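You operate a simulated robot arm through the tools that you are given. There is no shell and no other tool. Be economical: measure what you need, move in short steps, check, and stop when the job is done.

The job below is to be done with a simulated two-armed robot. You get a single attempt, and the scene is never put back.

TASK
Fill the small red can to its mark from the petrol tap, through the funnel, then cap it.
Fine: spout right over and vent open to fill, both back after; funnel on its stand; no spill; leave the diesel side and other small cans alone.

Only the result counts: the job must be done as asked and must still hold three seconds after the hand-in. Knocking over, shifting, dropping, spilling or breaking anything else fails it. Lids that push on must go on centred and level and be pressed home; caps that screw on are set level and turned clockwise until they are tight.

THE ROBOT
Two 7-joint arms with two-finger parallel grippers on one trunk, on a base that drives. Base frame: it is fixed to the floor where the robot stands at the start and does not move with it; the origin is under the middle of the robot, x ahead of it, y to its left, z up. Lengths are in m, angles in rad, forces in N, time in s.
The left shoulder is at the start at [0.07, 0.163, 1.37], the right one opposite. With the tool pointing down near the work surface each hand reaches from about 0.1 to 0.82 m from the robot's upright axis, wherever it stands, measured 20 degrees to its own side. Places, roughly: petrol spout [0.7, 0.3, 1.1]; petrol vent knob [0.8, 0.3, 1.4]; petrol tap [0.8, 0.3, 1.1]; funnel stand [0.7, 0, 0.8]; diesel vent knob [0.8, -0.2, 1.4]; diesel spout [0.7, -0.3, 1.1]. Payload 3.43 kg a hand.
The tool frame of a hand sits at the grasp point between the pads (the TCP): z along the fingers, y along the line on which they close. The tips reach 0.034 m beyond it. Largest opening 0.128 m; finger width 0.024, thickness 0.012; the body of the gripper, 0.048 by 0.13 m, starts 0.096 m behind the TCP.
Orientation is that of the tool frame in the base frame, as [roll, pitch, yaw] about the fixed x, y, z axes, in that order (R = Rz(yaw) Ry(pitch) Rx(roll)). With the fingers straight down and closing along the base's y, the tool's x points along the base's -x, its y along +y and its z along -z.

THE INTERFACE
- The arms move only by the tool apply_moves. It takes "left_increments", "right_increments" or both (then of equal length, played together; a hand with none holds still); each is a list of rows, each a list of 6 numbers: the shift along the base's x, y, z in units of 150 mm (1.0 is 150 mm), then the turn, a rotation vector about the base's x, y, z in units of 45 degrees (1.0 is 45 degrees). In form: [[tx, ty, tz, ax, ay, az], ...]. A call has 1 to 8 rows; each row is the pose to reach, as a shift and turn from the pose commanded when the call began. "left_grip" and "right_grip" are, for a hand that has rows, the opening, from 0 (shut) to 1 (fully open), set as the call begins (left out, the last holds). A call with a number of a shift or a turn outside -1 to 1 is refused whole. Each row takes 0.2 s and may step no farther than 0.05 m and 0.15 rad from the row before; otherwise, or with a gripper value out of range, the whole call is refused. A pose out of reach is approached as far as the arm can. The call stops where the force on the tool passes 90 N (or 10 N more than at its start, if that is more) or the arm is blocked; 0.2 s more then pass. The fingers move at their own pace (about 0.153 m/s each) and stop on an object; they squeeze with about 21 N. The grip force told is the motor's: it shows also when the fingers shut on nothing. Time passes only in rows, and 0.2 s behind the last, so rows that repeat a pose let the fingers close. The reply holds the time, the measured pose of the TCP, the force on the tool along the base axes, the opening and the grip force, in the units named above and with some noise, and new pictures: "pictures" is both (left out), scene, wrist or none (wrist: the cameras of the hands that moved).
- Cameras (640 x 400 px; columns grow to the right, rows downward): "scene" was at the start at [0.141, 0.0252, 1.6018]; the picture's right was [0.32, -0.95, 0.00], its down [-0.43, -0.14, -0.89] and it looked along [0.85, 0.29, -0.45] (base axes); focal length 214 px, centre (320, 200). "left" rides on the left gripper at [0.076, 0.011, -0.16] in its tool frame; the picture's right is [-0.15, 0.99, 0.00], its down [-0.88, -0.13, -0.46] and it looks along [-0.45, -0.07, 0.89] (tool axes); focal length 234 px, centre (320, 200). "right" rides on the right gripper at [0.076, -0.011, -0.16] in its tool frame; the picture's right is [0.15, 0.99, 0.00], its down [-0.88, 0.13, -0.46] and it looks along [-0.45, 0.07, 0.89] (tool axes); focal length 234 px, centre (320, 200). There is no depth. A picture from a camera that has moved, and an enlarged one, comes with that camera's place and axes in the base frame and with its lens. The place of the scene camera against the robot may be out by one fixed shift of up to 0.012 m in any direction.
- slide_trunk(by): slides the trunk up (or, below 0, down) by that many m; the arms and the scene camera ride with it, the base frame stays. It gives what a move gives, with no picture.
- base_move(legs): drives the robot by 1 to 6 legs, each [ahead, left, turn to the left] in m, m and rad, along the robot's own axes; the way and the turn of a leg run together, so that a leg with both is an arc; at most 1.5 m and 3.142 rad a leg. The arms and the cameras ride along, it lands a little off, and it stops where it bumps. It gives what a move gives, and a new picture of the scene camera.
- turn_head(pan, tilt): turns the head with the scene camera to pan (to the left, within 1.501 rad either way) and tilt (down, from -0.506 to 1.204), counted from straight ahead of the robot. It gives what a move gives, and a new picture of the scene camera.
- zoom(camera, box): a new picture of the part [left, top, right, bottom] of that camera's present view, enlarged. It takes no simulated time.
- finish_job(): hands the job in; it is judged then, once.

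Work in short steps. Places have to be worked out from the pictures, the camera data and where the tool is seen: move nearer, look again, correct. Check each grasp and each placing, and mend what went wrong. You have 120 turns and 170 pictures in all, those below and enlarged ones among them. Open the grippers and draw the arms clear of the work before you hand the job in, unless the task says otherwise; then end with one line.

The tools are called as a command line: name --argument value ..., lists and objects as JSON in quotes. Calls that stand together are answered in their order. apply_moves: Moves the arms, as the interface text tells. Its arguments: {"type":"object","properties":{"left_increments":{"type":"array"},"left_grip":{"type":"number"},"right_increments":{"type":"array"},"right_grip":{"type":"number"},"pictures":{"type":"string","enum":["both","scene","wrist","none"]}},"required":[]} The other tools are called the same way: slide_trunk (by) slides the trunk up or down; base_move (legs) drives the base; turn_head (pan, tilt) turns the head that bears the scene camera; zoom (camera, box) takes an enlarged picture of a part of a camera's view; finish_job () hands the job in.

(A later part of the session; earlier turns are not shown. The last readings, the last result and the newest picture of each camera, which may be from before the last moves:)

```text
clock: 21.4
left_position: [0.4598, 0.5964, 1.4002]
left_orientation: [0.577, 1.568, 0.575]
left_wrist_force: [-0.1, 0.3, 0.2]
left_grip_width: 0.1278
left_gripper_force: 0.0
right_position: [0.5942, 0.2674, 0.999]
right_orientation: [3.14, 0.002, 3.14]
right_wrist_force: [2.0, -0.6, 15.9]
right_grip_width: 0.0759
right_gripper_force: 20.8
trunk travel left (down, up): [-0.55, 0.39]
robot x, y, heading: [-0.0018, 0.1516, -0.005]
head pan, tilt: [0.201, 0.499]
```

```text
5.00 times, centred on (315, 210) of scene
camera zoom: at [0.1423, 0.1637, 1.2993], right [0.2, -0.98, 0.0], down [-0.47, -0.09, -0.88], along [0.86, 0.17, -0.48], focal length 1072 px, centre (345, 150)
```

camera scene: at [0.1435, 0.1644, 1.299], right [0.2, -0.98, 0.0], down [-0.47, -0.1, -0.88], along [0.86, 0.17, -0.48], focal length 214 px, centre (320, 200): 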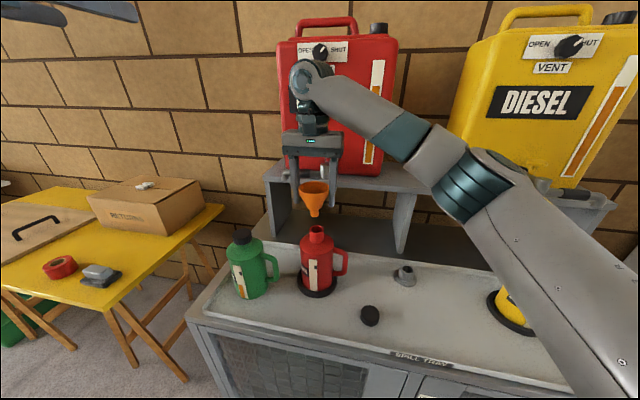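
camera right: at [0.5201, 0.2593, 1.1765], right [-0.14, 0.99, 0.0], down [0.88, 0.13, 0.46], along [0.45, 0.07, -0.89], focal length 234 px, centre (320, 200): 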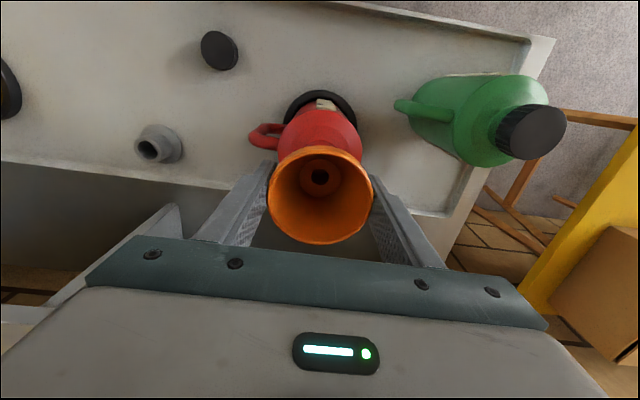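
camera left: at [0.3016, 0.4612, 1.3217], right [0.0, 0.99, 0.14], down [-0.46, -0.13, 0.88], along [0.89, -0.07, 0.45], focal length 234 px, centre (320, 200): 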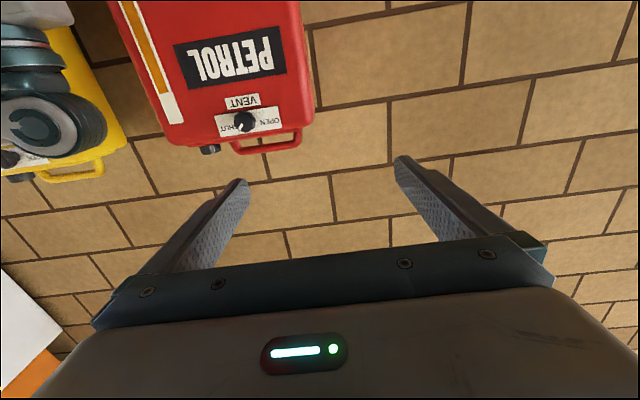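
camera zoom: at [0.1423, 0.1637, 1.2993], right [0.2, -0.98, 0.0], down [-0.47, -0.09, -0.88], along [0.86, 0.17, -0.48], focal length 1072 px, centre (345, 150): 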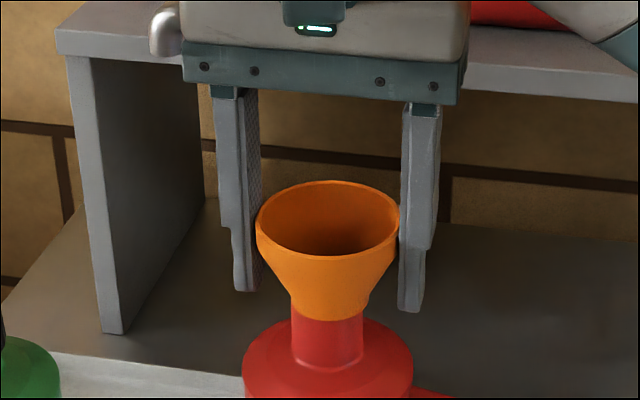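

Contact at 16 N, so the funnel is seated. I'll ease the load, open and withdraw upward.

apply_moves --right_increments '[[0, 0, 0.02, 0, 0, 0], [0, 0, 0.02, 0, 0, 0]]' --pictures "none"

apply_moves --right_increments '[[0, 0, 0, 0, 0, 0], [0, 0, 0, 0, 0, 0], [0, 0, 0, 0, 0, 0], [0, 0, 0.2, 0, 0, 0], [0, 0, 0.45, 0, 0, 0], [0, 0, 0.7, 0, 0, 0]]' --right_grip 0.9 --pictures "both"

zoom --camera "scene" --box '[275, 150, 355, 250]'

```text
clock: 22.0
left_position: [0.4614, 0.5969, 1.4002]
left_orientation: [2.14, 1.57, 2.137]
left_wrist_force: [-0.6, -1.0, -0.4]
left_grip_width: 0.128
left_gripper_force: 0.1
right_position: [0.5943, 0.2694, 1.0005]
right_orientation: [3.14, -0.002, -3.141]
right_wrist_force: [1.4, 0.1, -0.3]
right_grip_width: 0.0754
right_gripper_force: 21.2
trunk travel left (down, up): [-0.55, 0.39]
robot x, y, heading: [0.0015, 0.1465, -0.003]
head pan, tilt: [0.201, 0.499]
```

```text
clock: 23.4
left_position: [0.4607, 0.5961, 1.3987]
left_orientation: [0.141, 1.569, 0.138]
left_wrist_force: [-0.5, 0.6, 0.4]
left_grip_width: 0.1279
left_gripper_force: 0.0
right_position: [0.5951, 0.2681, 1.1063]
right_orientation: [3.141, -0.001, 3.14]
right_wrist_force: [-0.4, 0.5, 0.8]
right_grip_width: 0.1155
right_gripper_force: 0.0
trunk travel left (down, up): [-0.55, 0.39]
robot x, y, heading: [-0.0007, 0.1505, -0.003]
head pan, tilt: [0.201, 0.499]
camera scene: at [0.1422, 0.1643, 1.2991], right [0.2, -0.98, 0.0], down [-0.47, -0.1, -0.88], along [0.86, 0.17, -0.48], focal length 214 px, centre (320, 200)
camera right: at [0.5196, 0.2569, 1.2665], right [-0.14, 0.99, 0.0], down [0.88, 0.13, 0.46], along [0.45, 0.07, -0.89], focal length 234 px, centre (320, 200)
```

scene: 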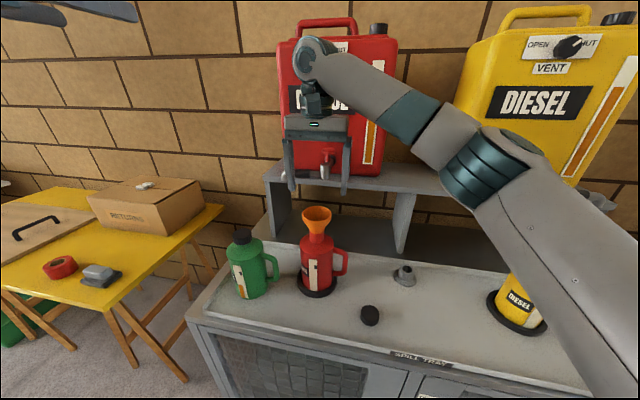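
right: 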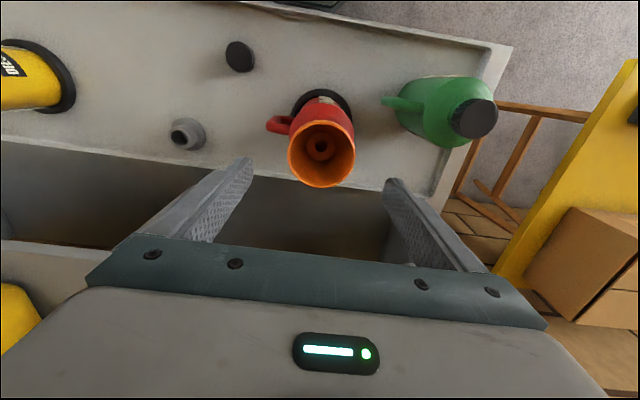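

```text
4.00 times, centred on (315, 200) of scene
camera zoom: at [0.1422, 0.1643, 1.2991], right [0.2, -0.98, 0.0], down [-0.47, -0.1, -0.88], along [0.86, 0.17, -0.48], focal length 858 px, centre (340, 200)
```

zoom: 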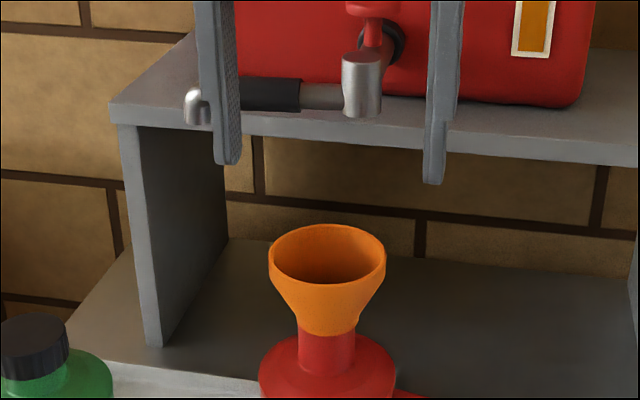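

The funnel sits level in the can. I'll retract the right hand to the right and bring the left hand to line up with the vent knob.

apply_moves --left_increments '[[0, -0.25, 0, 0, 0, 0], [0, -0.5, 0, 0, 0, 0], [0, -0.75, 0, 0, 0, 0], [0, -1.0, 0, 0, 0, 0]]' --right_increments '[[-0.1, -0.25, 0.1, 0, 0, 0], [-0.2, -0.5, 0.2, 0, 0, 0], [-0.35, -0.75, 0.3, 0, 0, 0], [-0.5, -1.0, 0.4, 0, 0, 0]]' --pictures "none"

apply_moves --left_increments '[[0, -0.25, 0, 0, 0, 0], [0, -0.5, 0, 0, 0, 0], [0, -0.75, -0.1, 0, 0, 0], [0, -0.98, -0.18, 0, 0, 0]]' --right_increments '[[-0.1, -0.25, 0.05, 0, 0, 0], [-0.2, -0.5, 0.1, 0, 0, 0], [-0.3, -0.75, 0.1, 0, 0, 0], [-0.4, -1.0, 0.1, 0, 0, 0]]' --pictures "both"

zoom --camera "left" --box '[280, 100, 380, 170]'

```text
clock: 24.4
left_position: [0.4614, 0.4411, 1.4006]
left_orientation: [1.241, 1.566, 1.239]
left_wrist_force: [-0.1, 0.1, 0.3]
left_grip_width: 0.128
left_gripper_force: 0.0
right_position: [0.5172, 0.1164, 1.1667]
right_orientation: [3.139, -0.001, 3.138]
right_wrist_force: [0.8, -1.3, -0.5]
right_grip_width: 0.1153
right_gripper_force: 0.1
trunk travel left (down, up): [-0.55, 0.39]
robot x, y, heading: [-0.0012, 0.1499, -0.001]
head pan, tilt: [0.201, 0.499]
```

```text
clock: 25.4
left_position: [0.4645, 0.2952, 1.3715]
left_orientation: [2.125, 1.567, 2.125]
left_wrist_force: [0.8, 0.3, 0.0]
left_grip_width: 0.1281
left_gripper_force: 0.0
right_position: [0.4631, -0.0308, 1.1807]
right_orientation: [3.138, -0.003, 3.139]
right_wrist_force: [-0.2, -0.2, 1.2]
right_grip_width: 0.1149
right_gripper_force: 0.2
trunk travel left (down, up): [-0.55, 0.39]
robot x, y, heading: [-0.001, 0.153, -0.001]
head pan, tilt: [0.201, 0.499]
camera scene: at [0.1454, 0.1606, 1.2988], right [0.2, -0.98, 0.0], down [-0.47, -0.09, -0.88], along [0.86, 0.18, -0.48], focal length 214 px, centre (320, 200)
camera right: at [0.3875, -0.0431, 1.3404], right [-0.15, 0.99, 0.0], down [0.88, 0.13, 0.45], along [0.45, 0.07, -0.89], focal length 234 px, centre (320, 200)
camera left: at [0.3054, 0.3078, 1.2954], right [0.0, 0.99, 0.15], down [-0.45, -0.13, 0.88], along [0.89, -0.07, 0.45], focal length 234 px, centre (320, 200)
```

scene: 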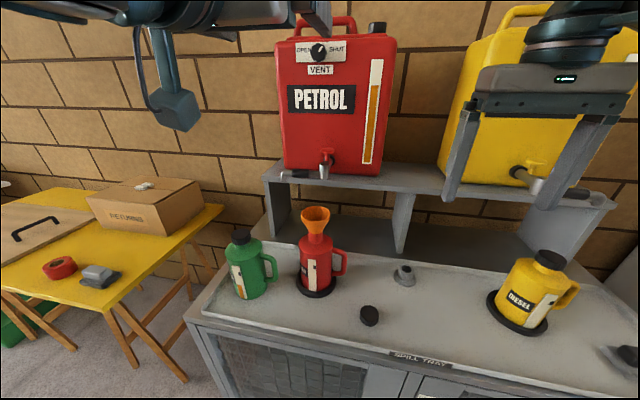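
right: 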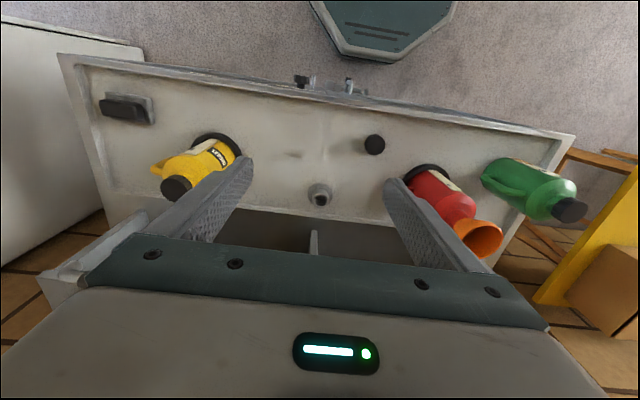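
left: 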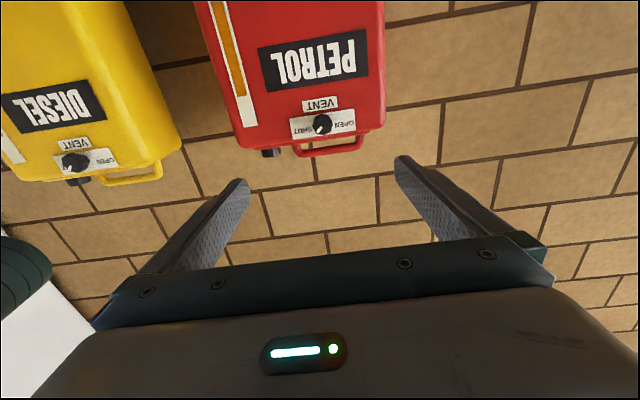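

```text
5.71 times, centred on (330, 135) of left
camera zoom: at [0.3054, 0.3078, 1.2954], right [0.0, 0.99, 0.15], down [-0.45, -0.13, 0.88], along [0.89, -0.07, 0.45], focal length 1338 px, centre (263, 571)
```

zoom: 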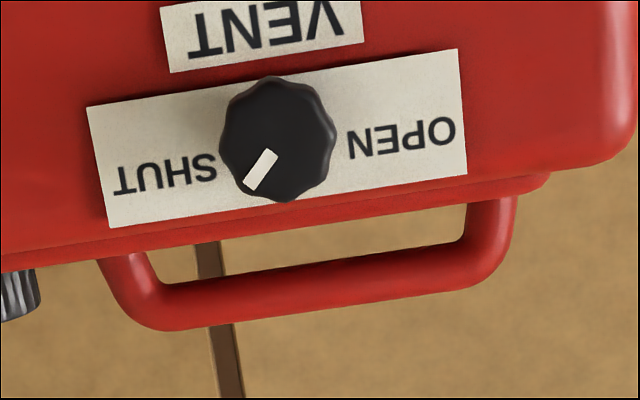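

The pointer sits about 42° towards SHUT, so opening means turning anticlockwise by about 90°. I'll move in and pre-roll the left hand by +45° about x.

apply_moves --left_increments '[[0.16, 0.005, 0.005, 0.165, 0, 0], [0.33, 0.01, 0.01, 0.33, 0, 0], [0.5, 0.015, 0.015, 0.5, 0, 0], [0.66, 0.02, 0.02, 0.66, 0, 0], [0.83, 0.025, 0.025, 0.83, 0, 0], [1.0, 0.03, 0.03, 1, 0, 0]]' --left_grip 0.6 --pictures "both"

zoom --camera "scene" --box '[240, 0, 400, 100]'

```text
clock: 26.8
left_position: [0.6127, 0.3036, 1.3783]
left_orientation: [1.575, 0.784, 1.573]
left_wrist_force: [0.2, 0.4, 0.4]
left_grip_width: 0.0767
left_gripper_force: 0.0
right_position: [0.4623, -0.0287, 1.1813]
right_orientation: [-3.141, -0.001, 3.139]
right_wrist_force: [0.0, -1.1, -0.3]
right_grip_width: 0.1152
right_gripper_force: 0.1
trunk travel left (down, up): [-0.55, 0.39]
robot x, y, heading: [-0.0019, 0.1495, -0.002]
head pan, tilt: [0.201, 0.499]
camera scene: at [0.1448, 0.1641, 1.2988], right [0.2, -0.98, 0.0], down [-0.47, -0.1, -0.88], along [0.86, 0.17, -0.48], focal length 214 px, centre (320, 200)
camera left: at [0.4544, 0.3661, 1.3302], right [0.0, 0.59, 0.8], down [-0.45, -0.72, 0.53], along [0.89, -0.37, 0.27], focal length 234 px, centre (320, 200)
```

scene: 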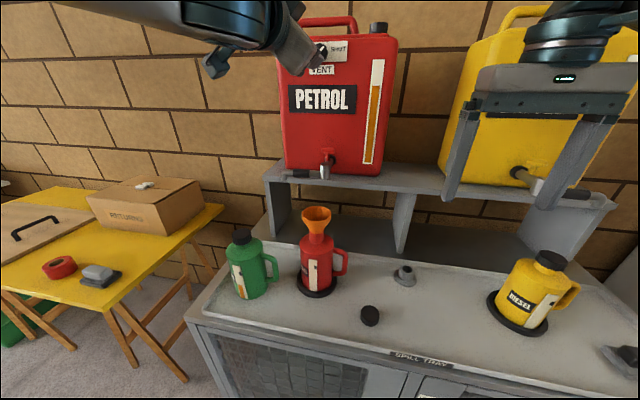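
left: 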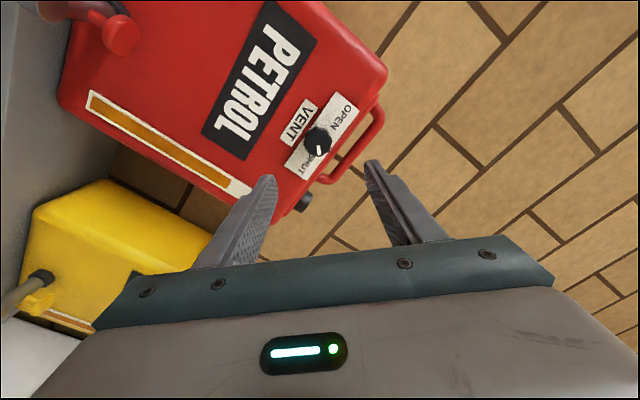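

```text
4.00 times, centred on (320, 50) of scene
camera zoom: at [0.1448, 0.1641, 1.2988], right [0.2, -0.98, 0.0], down [-0.47, -0.1, -0.88], along [0.86, 0.17, -0.48], focal length 858 px, centre (320, 800)
```

zoom: 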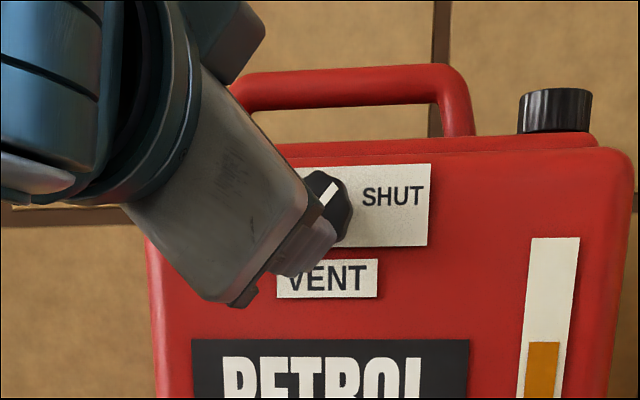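

The rays put the knob front at about (0.804, 0.2998, 1.376). I'll advance to just in front of it.

apply_moves --left_increments '[[0.25, -0.01, -0.005, 0, 0, 0], [0.5, -0.015, -0.01, 0, 0, 0], [0.75, -0.02, -0.01, 0, 0, 0], [0.93, -0.023, -0.013, 0, 0, 0], [0.93, -0.023, -0.013, 0, 0, 0]]' --pictures "wrist"

zoom --camera "scene" --box '[240, 0, 400, 100]'

```text
clock: 28.0
left_position: [0.749, 0.2996, 1.3744]
left_orientation: [1.568, 0.787, 1.569]
left_wrist_force: [-0.3, -0.5, 0.4]
left_grip_width: 0.0768
left_gripper_force: 0.1
right_position: [0.4595, -0.0283, 1.1826]
right_orientation: [-3.142, 0.0, 3.14]
right_wrist_force: [0.9, -0.1, 0.3]
right_grip_width: 0.1152
right_gripper_force: 0.0
trunk travel left (down, up): [-0.55, 0.39]
robot x, y, heading: [-0.001, 0.1498, -0.003]
head pan, tilt: [0.201, 0.499]
camera left: at [0.5906, 0.3626, 1.3265], right [0.0, 0.6, 0.8], down [-0.46, -0.71, 0.53], along [0.89, -0.37, 0.27], focal length 234 px, centre (320, 200)
```

left: 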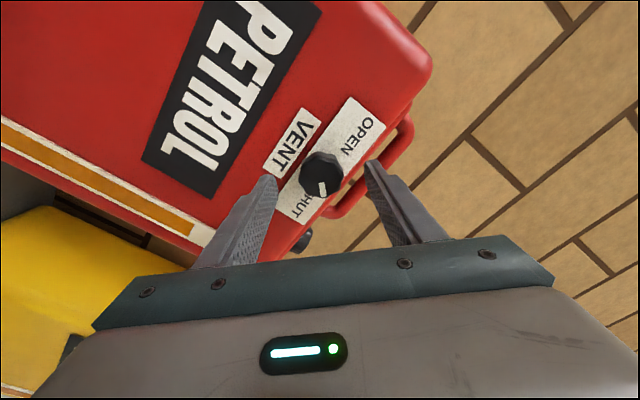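

```text
4.00 times, centred on (320, 50) of scene
camera zoom: at [0.1417, 0.1638, 1.2993], right [0.2, -0.98, 0.0], down [-0.47, -0.09, -0.88], along [0.86, 0.17, -0.48], focal length 858 px, centre (320, 800)
```

zoom: 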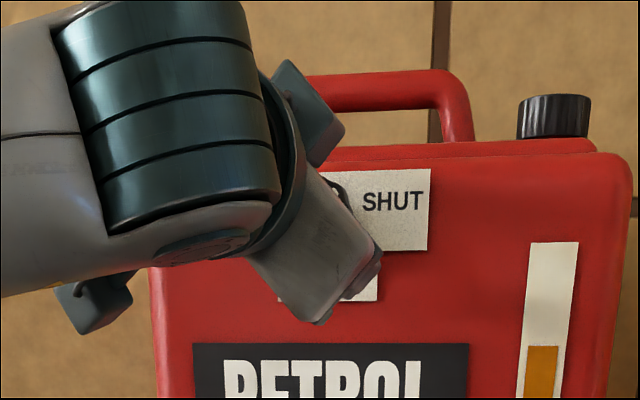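

The knob is centred within about 3 mm between the fingers. I'll advance in small steps around it.

apply_moves --left_increments '[[0.15, 0.01, 0.013, 0, 0, 0], [0.28, 0.01, 0.013, 0, 0, 0], [0.34, 0.01, 0.013, 0, 0, 0], [0.38, 0.01, 0.013, 0, 0, 0]]' --pictures "wrist"

```text
clock: 29.0
left_position: [0.7808, 0.3194, 1.3733]
left_orientation: [1.563, 0.787, 1.563]
left_wrist_force: [-25.5, 4.2, 3.6]
left_grip_width: 0.0736
left_gripper_force: 0.0
left hand out of reach, approached as far as the arm can: row 1, 2, 3, 4
right_position: [0.4563, -0.0269, 1.1852]
right_orientation: [3.141, 0.005, 3.142]
right_wrist_force: [0.1, 0.4, 0.6]
right_grip_width: 0.1153
right_gripper_force: 0.0
trunk travel left (down, up): [-0.55, 0.39]
robot x, y, heading: [-0.0013, 0.1532, 0.003]
head pan, tilt: [0.201, 0.499]
camera left: at [0.622, 0.3814, 1.3253], right [0.0, 0.6, 0.8], down [-0.46, -0.71, 0.53], along [0.89, -0.37, 0.28], focal length 234 px, centre (320, 200)
```

left: 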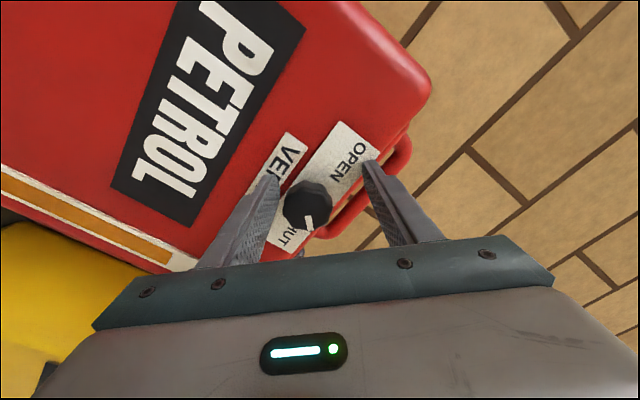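

The arm is at its reach limit and touching (−25 N), so I'll back off and then raise the trunk to bring the shoulder level.

apply_moves --left_increments '[[-0.1, 0, 0, 0, 0, 0], [-0.3, 0, 0, 0, 0, 0], [-0.6, 0, 0, 0, 0, 0]]' --pictures "none"

```text
clock: 29.8
left_position: [0.695, 0.3156, 1.3703]
left_orientation: [1.573, 0.784, 1.571]
left_wrist_force: [-0.6, -0.1, 0.6]
left_grip_width: 0.0771
left_gripper_force: 0.1
right_position: [0.4592, -0.0296, 1.1829]
right_orientation: [3.141, 0.002, 3.14]
right_wrist_force: [-0.8, -0.6, -1.2]
right_grip_width: 0.1153
right_gripper_force: 0.0
trunk travel left (down, up): [-0.55, 0.39]
robot x, y, heading: [-0.0032, 0.1481, 0.001]
head pan, tilt: [0.201, 0.499]
```

slide_trunk --by 0.22

apply_moves --left_increments '[[-0.1, -0.04, -0.3, 0, 0, 0], [-0.1, -0.09, -0.6, 0, 0, 0], [-0.1, -0.09, -0.9, 0, 0, 0], [-0.1, -0.09, -1, 0, 0, 0]]' --pictures "none"

apply_moves --left_increments '[[0, 0, -0.3, 0, 0, 0], [0, 0, -0.42, 0, 0, 0], [0, 0, -0.42, 0, 0, 0]]' --pictures "wrist"

```text
clock: 32.1
left_position: [0.6966, 0.3173, 1.5909]
left_orientation: [1.572, 0.785, 1.57]
left_wrist_force: [0.0, -0.5, -0.6]
left_grip_width: 0.0767
left_gripper_force: 0.2
right_position: [0.4618, -0.0293, 1.4017]
right_orientation: [-3.139, 0.0, 3.14]
right_wrist_force: [-0.3, 0.4, 0.0]
right_grip_width: 0.1151
right_gripper_force: 0.0
trunk travel left (down, up): [-0.77, 0.17]
robot x, y, heading: [0.0005, 0.1489, -0.003]
head pan, tilt: [0.201, 0.499]
```

```text
clock: 33.1
left_position: [0.6787, 0.3025, 1.4409]
left_orientation: [1.572, 0.785, 1.571]
left_wrist_force: [0.2, 0.5, 0.6]
left_grip_width: 0.0765
left_gripper_force: 0.0
right_position: [0.4605, -0.0278, 1.4013]
right_orientation: [-3.142, 0.001, 3.139]
right_wrist_force: [-0.2, 0.7, -0.2]
right_grip_width: 0.1153
right_gripper_force: 0.1
trunk travel left (down, up): [-0.77, 0.17]
robot x, y, heading: [-0.0003, 0.1481, -0.003]
head pan, tilt: [0.201, 0.499]
```

```text
clock: 33.9
left_position: [0.682, 0.3044, 1.3779]
left_orientation: [1.571, 0.785, 1.57]
left_wrist_force: [-1.0, -0.9, 0.1]
left_grip_width: 0.0768
left_gripper_force: 0.0
right_position: [0.4608, -0.0286, 1.4033]
right_orientation: [3.141, 0.001, 3.14]
right_wrist_force: [0.0, -0.1, -0.4]
right_grip_width: 0.1155
right_gripper_force: 0.1
trunk travel left (down, up): [-0.77, 0.17]
robot x, y, heading: [0.0031, 0.1512, -0.003]
head pan, tilt: [0.201, 0.499]
camera left: at [0.5214, 0.3664, 1.3298], right [0.0, 0.6, 0.8], down [-0.46, -0.71, 0.53], along [0.89, -0.37, 0.27], focal length 234 px, centre (320, 200)
```

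left: 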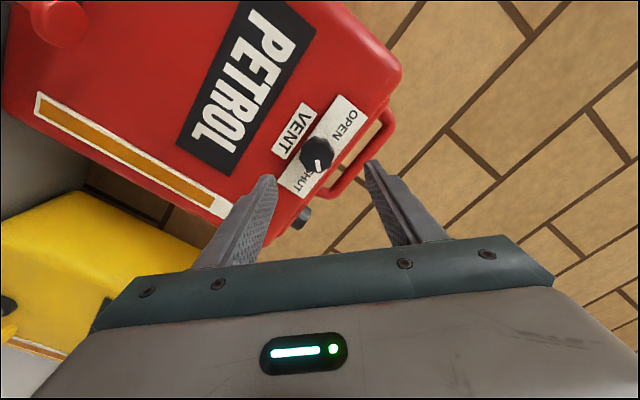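

Now the arm should have reach. I'll advance to the knob again, in small steps at the end.

apply_moves --left_increments '[[0.3, -0.01, -0.005, 0, 0, 0], [0.6, -0.02, -0.005, 0, 0, 0], [0.7, -0.02, -0.005, 0, 0, 0], [0.75, -0.02, -0.005, 0, 0, 0], [0.79, -0.02, -0.005, 0, 0, 0]]' --pictures "wrist"

```text
clock: 35.2
left_position: [0.7802, 0.3141, 1.3891]
left_orientation: [1.588, 0.776, 1.589]
left_wrist_force: [-68.6, 16.4, 0.4]
left_grip_width: 0.0791
left_gripper_force: 2.1
left hand out of reach, approached as far as the arm can: row 2, 3, 4, 5
right_position: [0.4583, -0.0252, 1.4048]
right_orientation: [-3.141, 0.002, -3.14]
right_wrist_force: [1.8, -0.6, -0.7]
right_grip_width: 0.1152
right_gripper_force: 0.2
trunk travel left (down, up): [-0.77, 0.17]
robot x, y, heading: [-0.0044, 0.1507, 0.0]
head pan, tilt: [0.201, 0.499]
stopped in row 5 (left hand): the force on the tool passed its limit (the readings are from after the stop); the commanded pose is now the measured one
camera left: at [0.6208, 0.3752, 1.3449], right [0.01, 0.59, 0.81], down [-0.44, -0.72, 0.53], along [0.9, -0.36, 0.26], focal length 234 px, centre (320, 200)
```

left: 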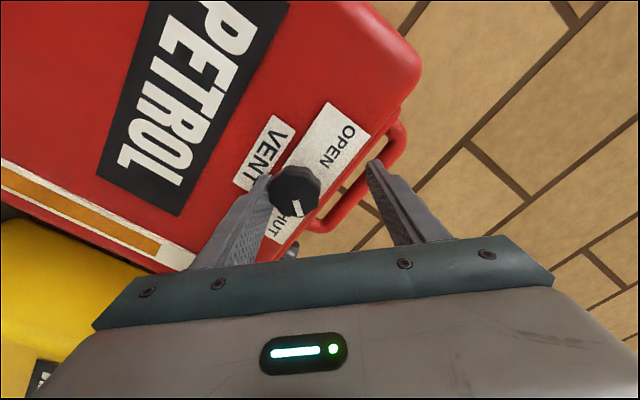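

The arm stops extending at x≈0.75 and a fingertip met the knob front. I'll back well off, then drive the base forward a little.

apply_moves --left_increments '[[-0.2, 0, 0, 0, 0, 0], [-0.5, -0.03, -0.03, 0, 0, 0], [-0.8, -0.06, -0.06, 0, 0, 0], [-1, -0.06, -0.06, 0, 0, 0]]' --pictures "both"

zoom --camera "left" --box '[240, 80, 400, 180]'

```text
clock: 36.2
left_position: [0.6369, 0.3005, 1.3784]
left_orientation: [1.593, 0.775, 1.593]
left_wrist_force: [-0.6, -0.5, -0.9]
left_grip_width: 0.0766
left_gripper_force: 0.1
right_position: [0.4631, -0.0271, 1.4016]
right_orientation: [3.141, -0.001, 3.141]
right_wrist_force: [0.1, 0.0, 0.2]
right_grip_width: 0.1152
right_gripper_force: 0.0
trunk travel left (down, up): [-0.77, 0.17]
robot x, y, heading: [0.0012, 0.1499, 0.0]
head pan, tilt: [0.201, 0.499]
camera scene: at [0.1432, 0.1642, 1.519], right [0.2, -0.98, 0.0], down [-0.47, -0.1, -0.88], along [0.86, 0.18, -0.48], focal length 214 px, centre (320, 200)
camera left: at [0.4768, 0.3621, 1.3337], right [0.01, 0.59, 0.81], down [-0.44, -0.72, 0.53], along [0.9, -0.36, 0.25], focal length 234 px, centre (320, 200)
```

scene: 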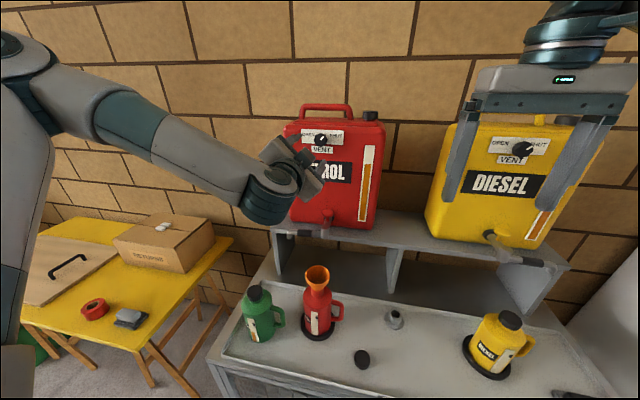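
left: 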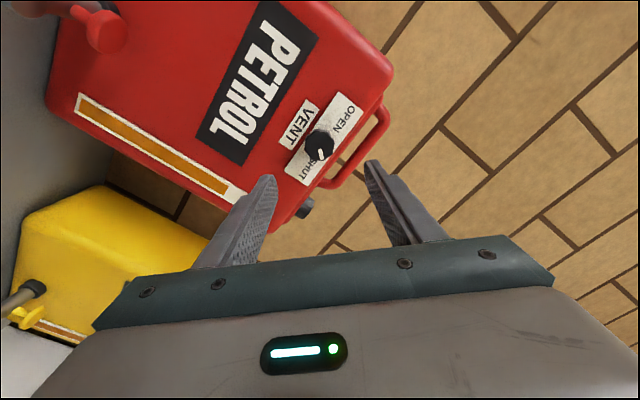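

```text
4.00 times, centred on (320, 130) of left
camera zoom: at [0.4768, 0.3621, 1.3337], right [0.01, 0.59, 0.81], down [-0.44, -0.72, 0.53], along [0.9, -0.36, 0.25], focal length 937 px, centre (320, 480)
```

zoom: 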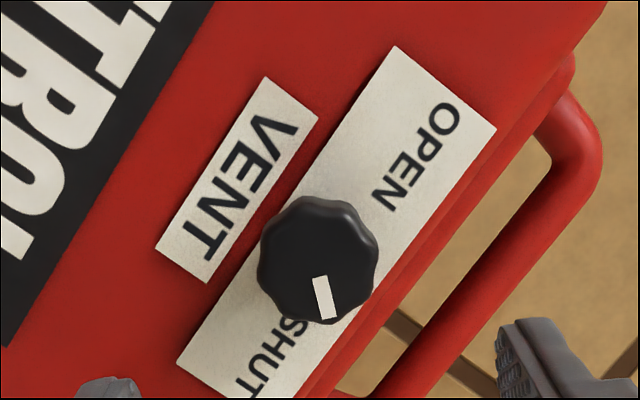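

The knob is unmoved and still at SHUT. I'll drive the base forward 0.07 m.

base_move --legs '[[0.07, 0, 0]]'

zoom --camera "left" --box '[240, 90, 400, 190]'

```text
clock: 37.4
left_position: [0.7151, 0.301, 1.3716]
left_orientation: [1.604, 0.774, 1.601]
left_wrist_force: [0.6, -0.6, -0.6]
left_grip_width: 0.0767
left_gripper_force: 0.1
right_position: [0.5396, -0.0264, 1.3965]
right_orientation: [-3.142, -0.01, 3.139]
right_wrist_force: [1.3, -0.2, -0.4]
right_grip_width: 0.1151
right_gripper_force: 0.0
trunk travel left (down, up): [-0.77, 0.17]
robot x, y, heading: [0.0699, 0.1508, -0.004]
head pan, tilt: [0.201, 0.499]
stopped in leg 1: the robot was blocked; the commanded pose is now the measured one
camera scene: at [0.2211, 0.1646, 1.5178], right [0.2, -0.98, 0.0], down [-0.48, -0.1, -0.87], along [0.86, 0.18, -0.48], focal length 214 px, centre (320, 200)
```

scene: 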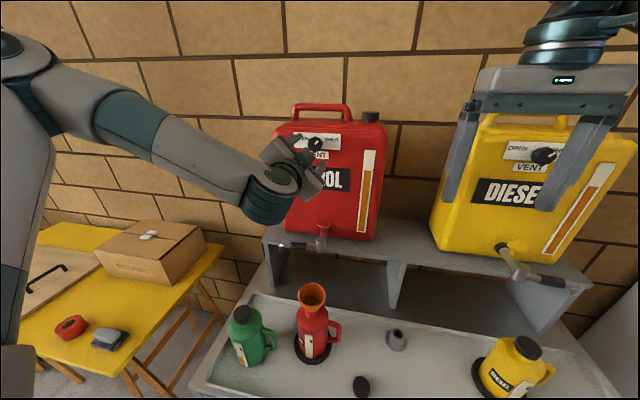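

```text
4.00 times, centred on (320, 140) of left
camera zoom: at [0.5542, 0.3622, 1.3296], right [0.02, 0.59, 0.81], down [-0.44, -0.72, 0.53], along [0.9, -0.36, 0.25], focal length 937 px, centre (320, 440)
```

zoom: 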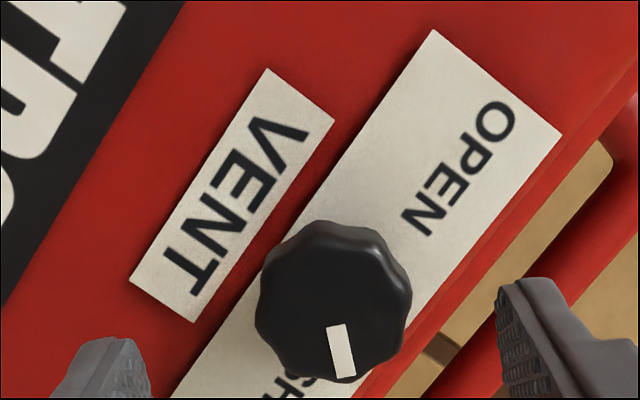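

The base bumped the bench and leans slightly, so I'll back it off a little to relieve that and check nothing shifted.

base_move --legs '[[-0.015, 0, 0]]'

zoom --camera "scene" --box '[200, 240, 440, 400]'

zoom --camera "left" --box '[240, 90, 400, 190]'

```text
clock: 38.2
left_position: [0.6958, 0.3006, 1.3746]
left_orientation: [1.598, 0.775, 1.596]
left_wrist_force: [0.0, 0.3, -0.2]
left_grip_width: 0.0768
left_gripper_force: 0.2
right_position: [0.52, -0.0281, 1.4001]
right_orientation: [-3.141, -0.006, 3.139]
right_wrist_force: [0.4, 0.2, -0.8]
right_grip_width: 0.115
right_gripper_force: 0.1
trunk travel left (down, up): [-0.77, 0.17]
robot x, y, heading: [0.0524, 0.1475, -0.002]
head pan, tilt: [0.201, 0.499]
camera scene: at [0.201, 0.1645, 1.5185], right [0.2, -0.98, 0.0], down [-0.47, -0.1, -0.88], along [0.86, 0.18, -0.48], focal length 214 px, centre (320, 200)
```

scene: 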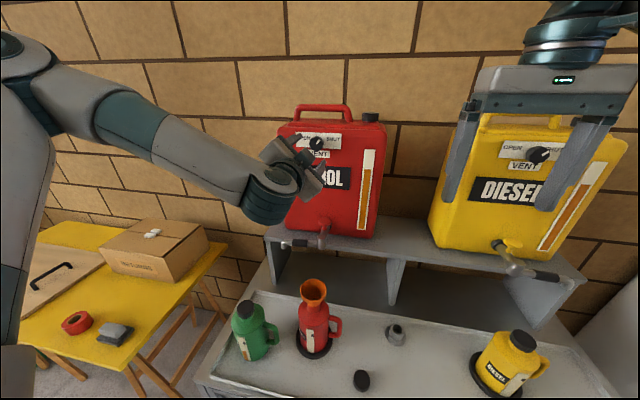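

```text
2.50 times, centred on (320, 320) of scene
camera zoom: at [0.201, 0.1645, 1.5185], right [0.2, -0.98, 0.0], down [-0.47, -0.1, -0.88], along [0.86, 0.18, -0.48], focal length 536 px, centre (320, -100)
```

zoom: 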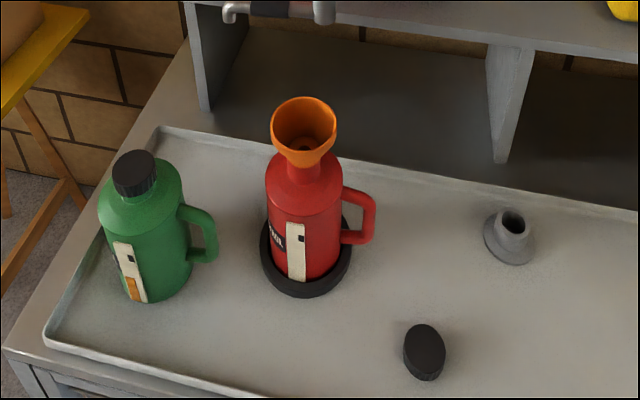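

```text
4.00 times, centred on (320, 140) of left
camera zoom: at [0.5348, 0.3621, 1.3317], right [0.01, 0.59, 0.81], down [-0.44, -0.72, 0.53], along [0.9, -0.36, 0.25], focal length 937 px, centre (320, 440)
```

zoom: 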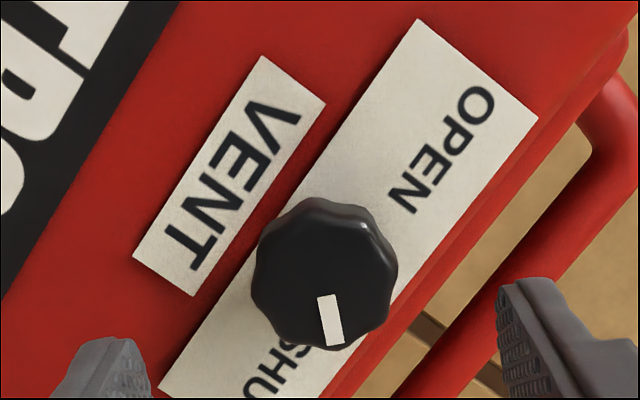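

All is in place and the robot is now at x=0.052. I'll advance the left hand to the knob again.

apply_moves --left_increments '[[0.2, -0.005, 0.005, 0, 0, 0], [0.4, -0.01, 0.01, 0, 0, 0], [0.5, -0.01, 0.01, 0, 0, 0], [0.6, -0.01, 0.01, 0, 0, 0], [0.65, -0.01, 0.01, 0, 0, 0]]' --pictures "wrist"

```text
clock: 39.4
left_position: [0.7814, 0.3, 1.3792]
left_orientation: [1.593, 0.775, 1.593]
left_wrist_force: [-38.3, 3.3, -12.0]
left_grip_width: 0.0731
left_gripper_force: 0.1
right_position: [0.5088, -0.0263, 1.4025]
right_orientation: [3.142, 0.002, 3.14]
right_wrist_force: [-0.1, -0.3, 0.7]
right_grip_width: 0.1152
right_gripper_force: 0.0
trunk travel left (down, up): [-0.77, 0.17]
robot x, y, heading: [0.056, 0.1516, 0.005]
head pan, tilt: [0.201, 0.499]
camera left: at [0.6205, 0.3613, 1.3358], right [0.01, 0.59, 0.81], down [-0.44, -0.72, 0.53], along [0.9, -0.36, 0.25], focal length 234 px, centre (320, 200)
```

left: 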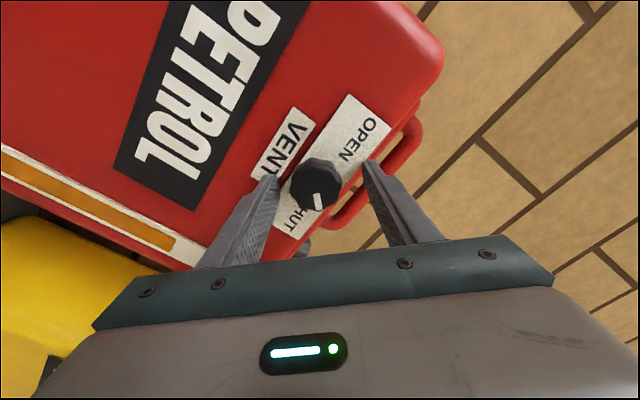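

The fingertips touch the tank face at x≈0.815 with the knob between them. I'll back off 4 mm and close.

apply_moves --left_increments '[[-0.035, 0, -0.01, 0, 0, 0], [-0.035, 0, -0.01, 0, 0, 0], [-0.035, 0, -0.01, 0, 0, 0], [-0.035, 0, -0.01, 0, 0, 0]]' --left_grip 0.0 --pictures "wrist"

```text
clock: 40.4
left_position: [0.7809, 0.2963, 1.3799]
left_orientation: [1.591, 0.772, 1.592]
left_wrist_force: [-20.5, -3.9, -8.6]
left_grip_width: 0.0417
left_gripper_force: 20.7
right_position: [0.5125, -0.0291, 1.4027]
right_orientation: [-3.141, -0.001, 3.141]
right_wrist_force: [-0.5, -0.4, 0.6]
right_grip_width: 0.1154
right_gripper_force: 0.1
trunk travel left (down, up): [-0.77, 0.17]
robot x, y, heading: [0.0545, 0.1531, 0.001]
head pan, tilt: [0.201, 0.499]
camera left: at [0.6205, 0.3592, 1.3353], right [0.01, 0.59, 0.81], down [-0.44, -0.72, 0.53], along [0.9, -0.36, 0.25], focal length 234 px, centre (320, 200)
```

left: 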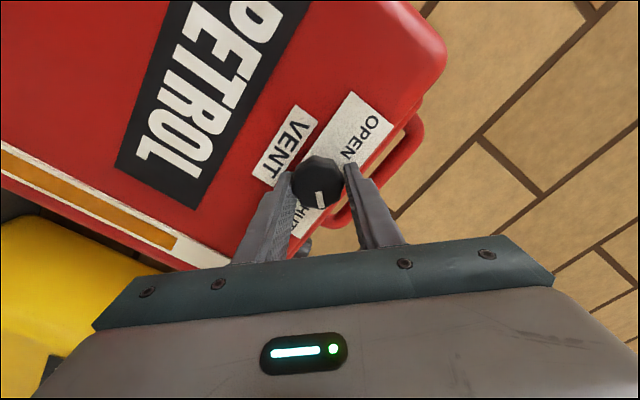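

The knob is gripped at 41.7 mm. I'll rotate it anticlockwise by 45°.

apply_moves --left_increments '[[-0.02, 0, 0, -0.165, 0, 0], [-0.02, 0, 0, -0.33, 0, 0], [-0.02, 0, 0, -0.5, 0, 0], [-0.02, 0, 0, -0.66, 0, 0], [-0.02, 0, 0, -0.83, 0, 0], [-0.02, 0, 0, -1, 0, 0]]' --pictures "wrist"

```text
clock: 41.8
left_position: [0.7801, 0.3004, 1.3809]
left_orientation: [2.459, 1.556, 2.455]
left_wrist_force: [10.0, 1.0, 25.9]
left_grip_width: 0.0394
left_gripper_force: 44.8
right_position: [0.5153, -0.0275, 1.4017]
right_orientation: [3.141, -0.004, 3.139]
right_wrist_force: [0.1, -0.9, -0.1]
right_grip_width: 0.1154
right_gripper_force: 0.2
trunk travel left (down, up): [-0.77, 0.17]
robot x, y, heading: [0.0553, 0.1485, -0.002]
head pan, tilt: [0.201, 0.499]
camera left: at [0.6207, 0.3133, 1.3048], right [0.01, 0.99, 0.15], down [-0.45, -0.14, 0.88], along [0.89, -0.07, 0.44], focal length 234 px, centre (320, 200)
```

left: 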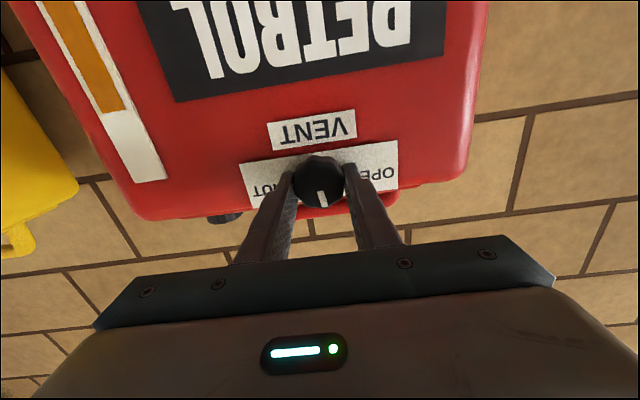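

The pointer is now upright and the knob turns with the hand. I'll continue another 45°.

apply_moves --left_increments '[[0, 0, 0.01, -0.165, 0, 0], [0, 0, 0.01, -0.33, 0, 0], [0, 0, 0.01, -0.5, 0, 0], [0, 0, 0.01, -0.66, 0, 0], [0, 0, 0.01, -0.83, 0, 0], [0, 0, 0.01, -1, 0, 0]]' --pictures "wrist"

```text
clock: 43.2
left_position: [0.7814, 0.3008, 1.3759]
left_orientation: [-1.586, 0.793, -1.597]
left_wrist_force: [3.3, 10.5, 12.2]
left_grip_width: 0.0397
left_gripper_force: 45.5
right_position: [0.5148, -0.0258, 1.4014]
right_orientation: [-3.138, -0.004, 3.14]
right_wrist_force: [-0.2, 0.5, 0.3]
right_grip_width: 0.1152
right_gripper_force: 0.1
trunk travel left (down, up): [-0.77, 0.17]
robot x, y, heading: [0.0517, 0.1517, 0.001]
head pan, tilt: [0.201, 0.499]
camera left: at [0.6198, 0.2596, 1.3148], right [0.01, 0.81, -0.59], down [-0.44, 0.53, 0.72], along [0.9, 0.25, 0.36], focal length 234 px, centre (320, 200)
```

left: 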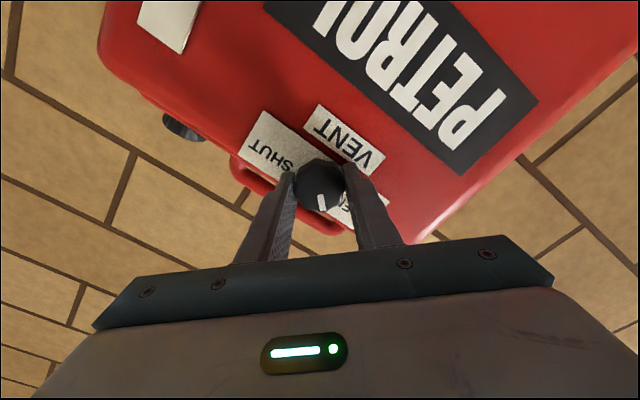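

The knob has turned about 90°. I'll release, back off and inspect the pointer.

apply_moves --left_increments '[[0, 0, 0, 0, 0, 0], [0, 0, 0, 0, 0, 0], [-0.2, 0, 0, 0, 0, 0], [-0.5, 0, 0, 0, 0, 0], [-0.8, 0, 0, 0, 0, 0]]' --left_grip 0.6 --pictures "none"

zoom --camera "left" --box '[240, 90, 400, 190]'

```text
clock: 44.4
left_position: [0.6618, 0.3001, 1.3814]
left_orientation: [-1.579, 0.797, -1.594]
left_wrist_force: [-0.2, 0.0, -0.3]
left_grip_width: 0.0768
left_gripper_force: 0.0
right_position: [0.5163, -0.0278, 1.4013]
right_orientation: [3.141, -0.004, 3.14]
right_wrist_force: [0.5, -0.4, 1.0]
right_grip_width: 0.1152
right_gripper_force: 0.1
trunk travel left (down, up): [-0.77, 0.17]
robot x, y, heading: [0.0503, 0.1488, 0.002]
head pan, tilt: [0.201, 0.499]
```

```text
4.00 times, centred on (320, 140) of left
camera zoom: at [0.5019, 0.2576, 1.3188], right [0.01, 0.81, -0.59], down [-0.44, 0.53, 0.72], along [0.9, 0.25, 0.36], focal length 937 px, centre (320, 440)
```

zoom: 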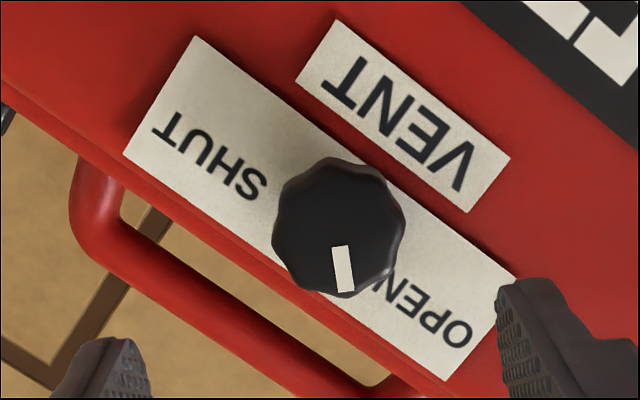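

The pointer is now about 41–45° towards OPEN, so the vent is open. I'll move the left hand aside and roll it back, then look at the spout and tap closely.

apply_moves --left_increments '[[-0.1, 0.2, 0.05, 0.165, 0, 0], [-0.25, 0.4, 0.1, 0.33, 0, 0], [-0.4, 0.6, 0.15, 0.5, 0, 0], [-0.5, 0.8, 0.2, 0.66, 0, 0], [-0.6, 1.0, 0.25, 0.83, 0, 0], [-0.7, 1.0, 0.3, 1.0, 0, 0]]' --pictures "none"

zoom --camera "scene" --box '[260, 180, 380, 270]'

zoom --camera "scene" --box '[270, 100, 380, 170]'

```text
clock: 45.8
left_position: [0.6055, 0.4629, 1.4626]
left_orientation: [2.438, 1.546, 2.428]
left_wrist_force: [0.5, -0.7, 0.0]
left_grip_width: 0.0767
left_gripper_force: 0.0
left hand out of reach, approached as far as the arm can: row 2, 3, 4, 5, 6
right_position: [0.5151, -0.03, 1.4013]
right_orientation: [3.138, -0.002, 3.139]
right_wrist_force: [-0.4, -0.5, -0.5]
right_grip_width: 0.1148
right_gripper_force: 0.2
trunk travel left (down, up): [-0.77, 0.17]
robot x, y, heading: [0.0523, 0.1523, 0.001]
head pan, tilt: [0.201, 0.499]
```

```text
4.44 times, centred on (320, 225) of scene
camera zoom: at [0.1963, 0.1627, 1.519], right [0.2, -0.98, 0.0], down [-0.47, -0.09, -0.88], along [0.86, 0.18, -0.48], focal length 953 px, centre (320, 89)
```

zoom: 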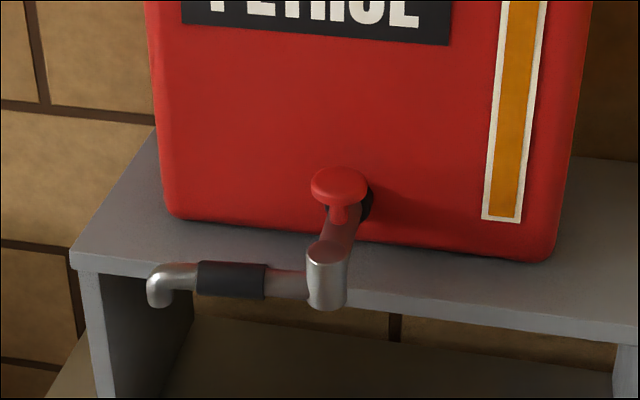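

```text
5.71 times, centred on (325, 135) of scene
camera zoom: at [0.1963, 0.1627, 1.519], right [0.2, -0.98, 0.0], down [-0.47, -0.09, -0.88], along [0.86, 0.18, -0.48], focal length 1226 px, centre (291, 571)
```

zoom: 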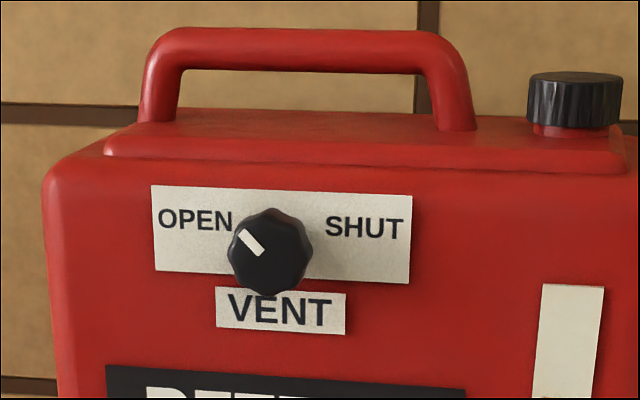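

The vent pointer is clearly at OPEN. I'll swing the left hand to fingers-down so I can sweep the spout over; the spout tip is at about (0.703, 0.392, 1.043) and its pivot at about (0.735, 0.272).

apply_moves --left_increments '[[-0.1, 0, 0, 0, 0.165, 0], [-0.2, 0, 0, 0, 0.33, 0], [-0.3, 0, 0, 0, 0.5, 0], [-0.4, 0, 0, 0, 0.66, 0], [-0.5, 0, 0, 0, 0.83, 0], [-0.5, 0, 0, 0, 1.0, 0]]' --pictures "none"

apply_moves --left_increments '[[0, 0, -0.1, 0, 0.165, 0], [0, 0, -0.2, 0, 0.33, 0], [0, 0, -0.3, 0, 0.5, 0], [0, 0, -0.4, 0, 0.66, 0], [0, 0, -0.5, 0, 0.83, 0], [0, 0, -0.6, 0, 1.0, 0]]' --left_grip 0.0 --pictures "wrist"

```text
clock: 47.2
left_position: [0.533, 0.4645, 1.4619]
left_orientation: [3.137, 0.765, 3.125]
left_wrist_force: [0.2, -0.2, 0.5]
left_grip_width: 0.0767
left_gripper_force: 0.0
right_position: [0.5193, -0.028, 1.3998]
right_orientation: [3.141, -0.005, 3.139]
right_wrist_force: [0.8, 0.3, -0.3]
right_grip_width: 0.1153
right_gripper_force: 0.1
trunk travel left (down, up): [-0.77, 0.17]
robot x, y, heading: [0.0509, 0.148, -0.004]
head pan, tilt: [0.201, 0.499]
```

```text
clock: 48.6
left_position: [0.5332, 0.4656, 1.373]
left_orientation: [-3.131, -0.022, 3.13]
left_wrist_force: [-0.5, 0.1, -0.3]
left_grip_width: 0.0
left_gripper_force: 21.1
right_position: [0.5177, -0.0276, 1.4004]
right_orientation: [3.141, -0.005, 3.138]
right_wrist_force: [0.1, -0.3, -0.2]
right_grip_width: 0.1153
right_gripper_force: 0.1
trunk travel left (down, up): [-0.77, 0.17]
robot x, y, heading: [0.0514, 0.1484, -0.0]
head pan, tilt: [0.201, 0.499]
camera left: at [0.4607, 0.4797, 1.5323], right [0.16, 0.99, -0.01], down [0.89, -0.14, 0.44], along [0.43, -0.08, -0.9], focal length 234 px, centre (320, 200)
```

left: 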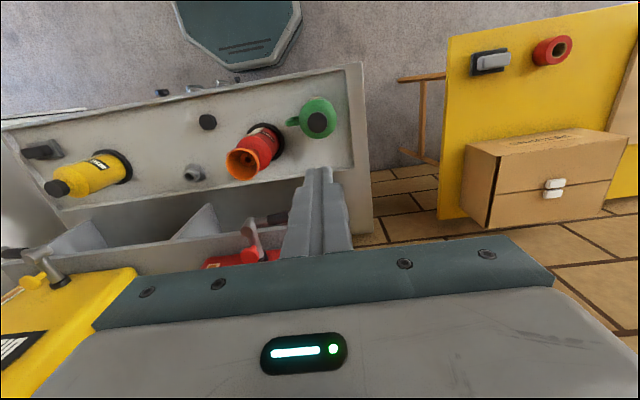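

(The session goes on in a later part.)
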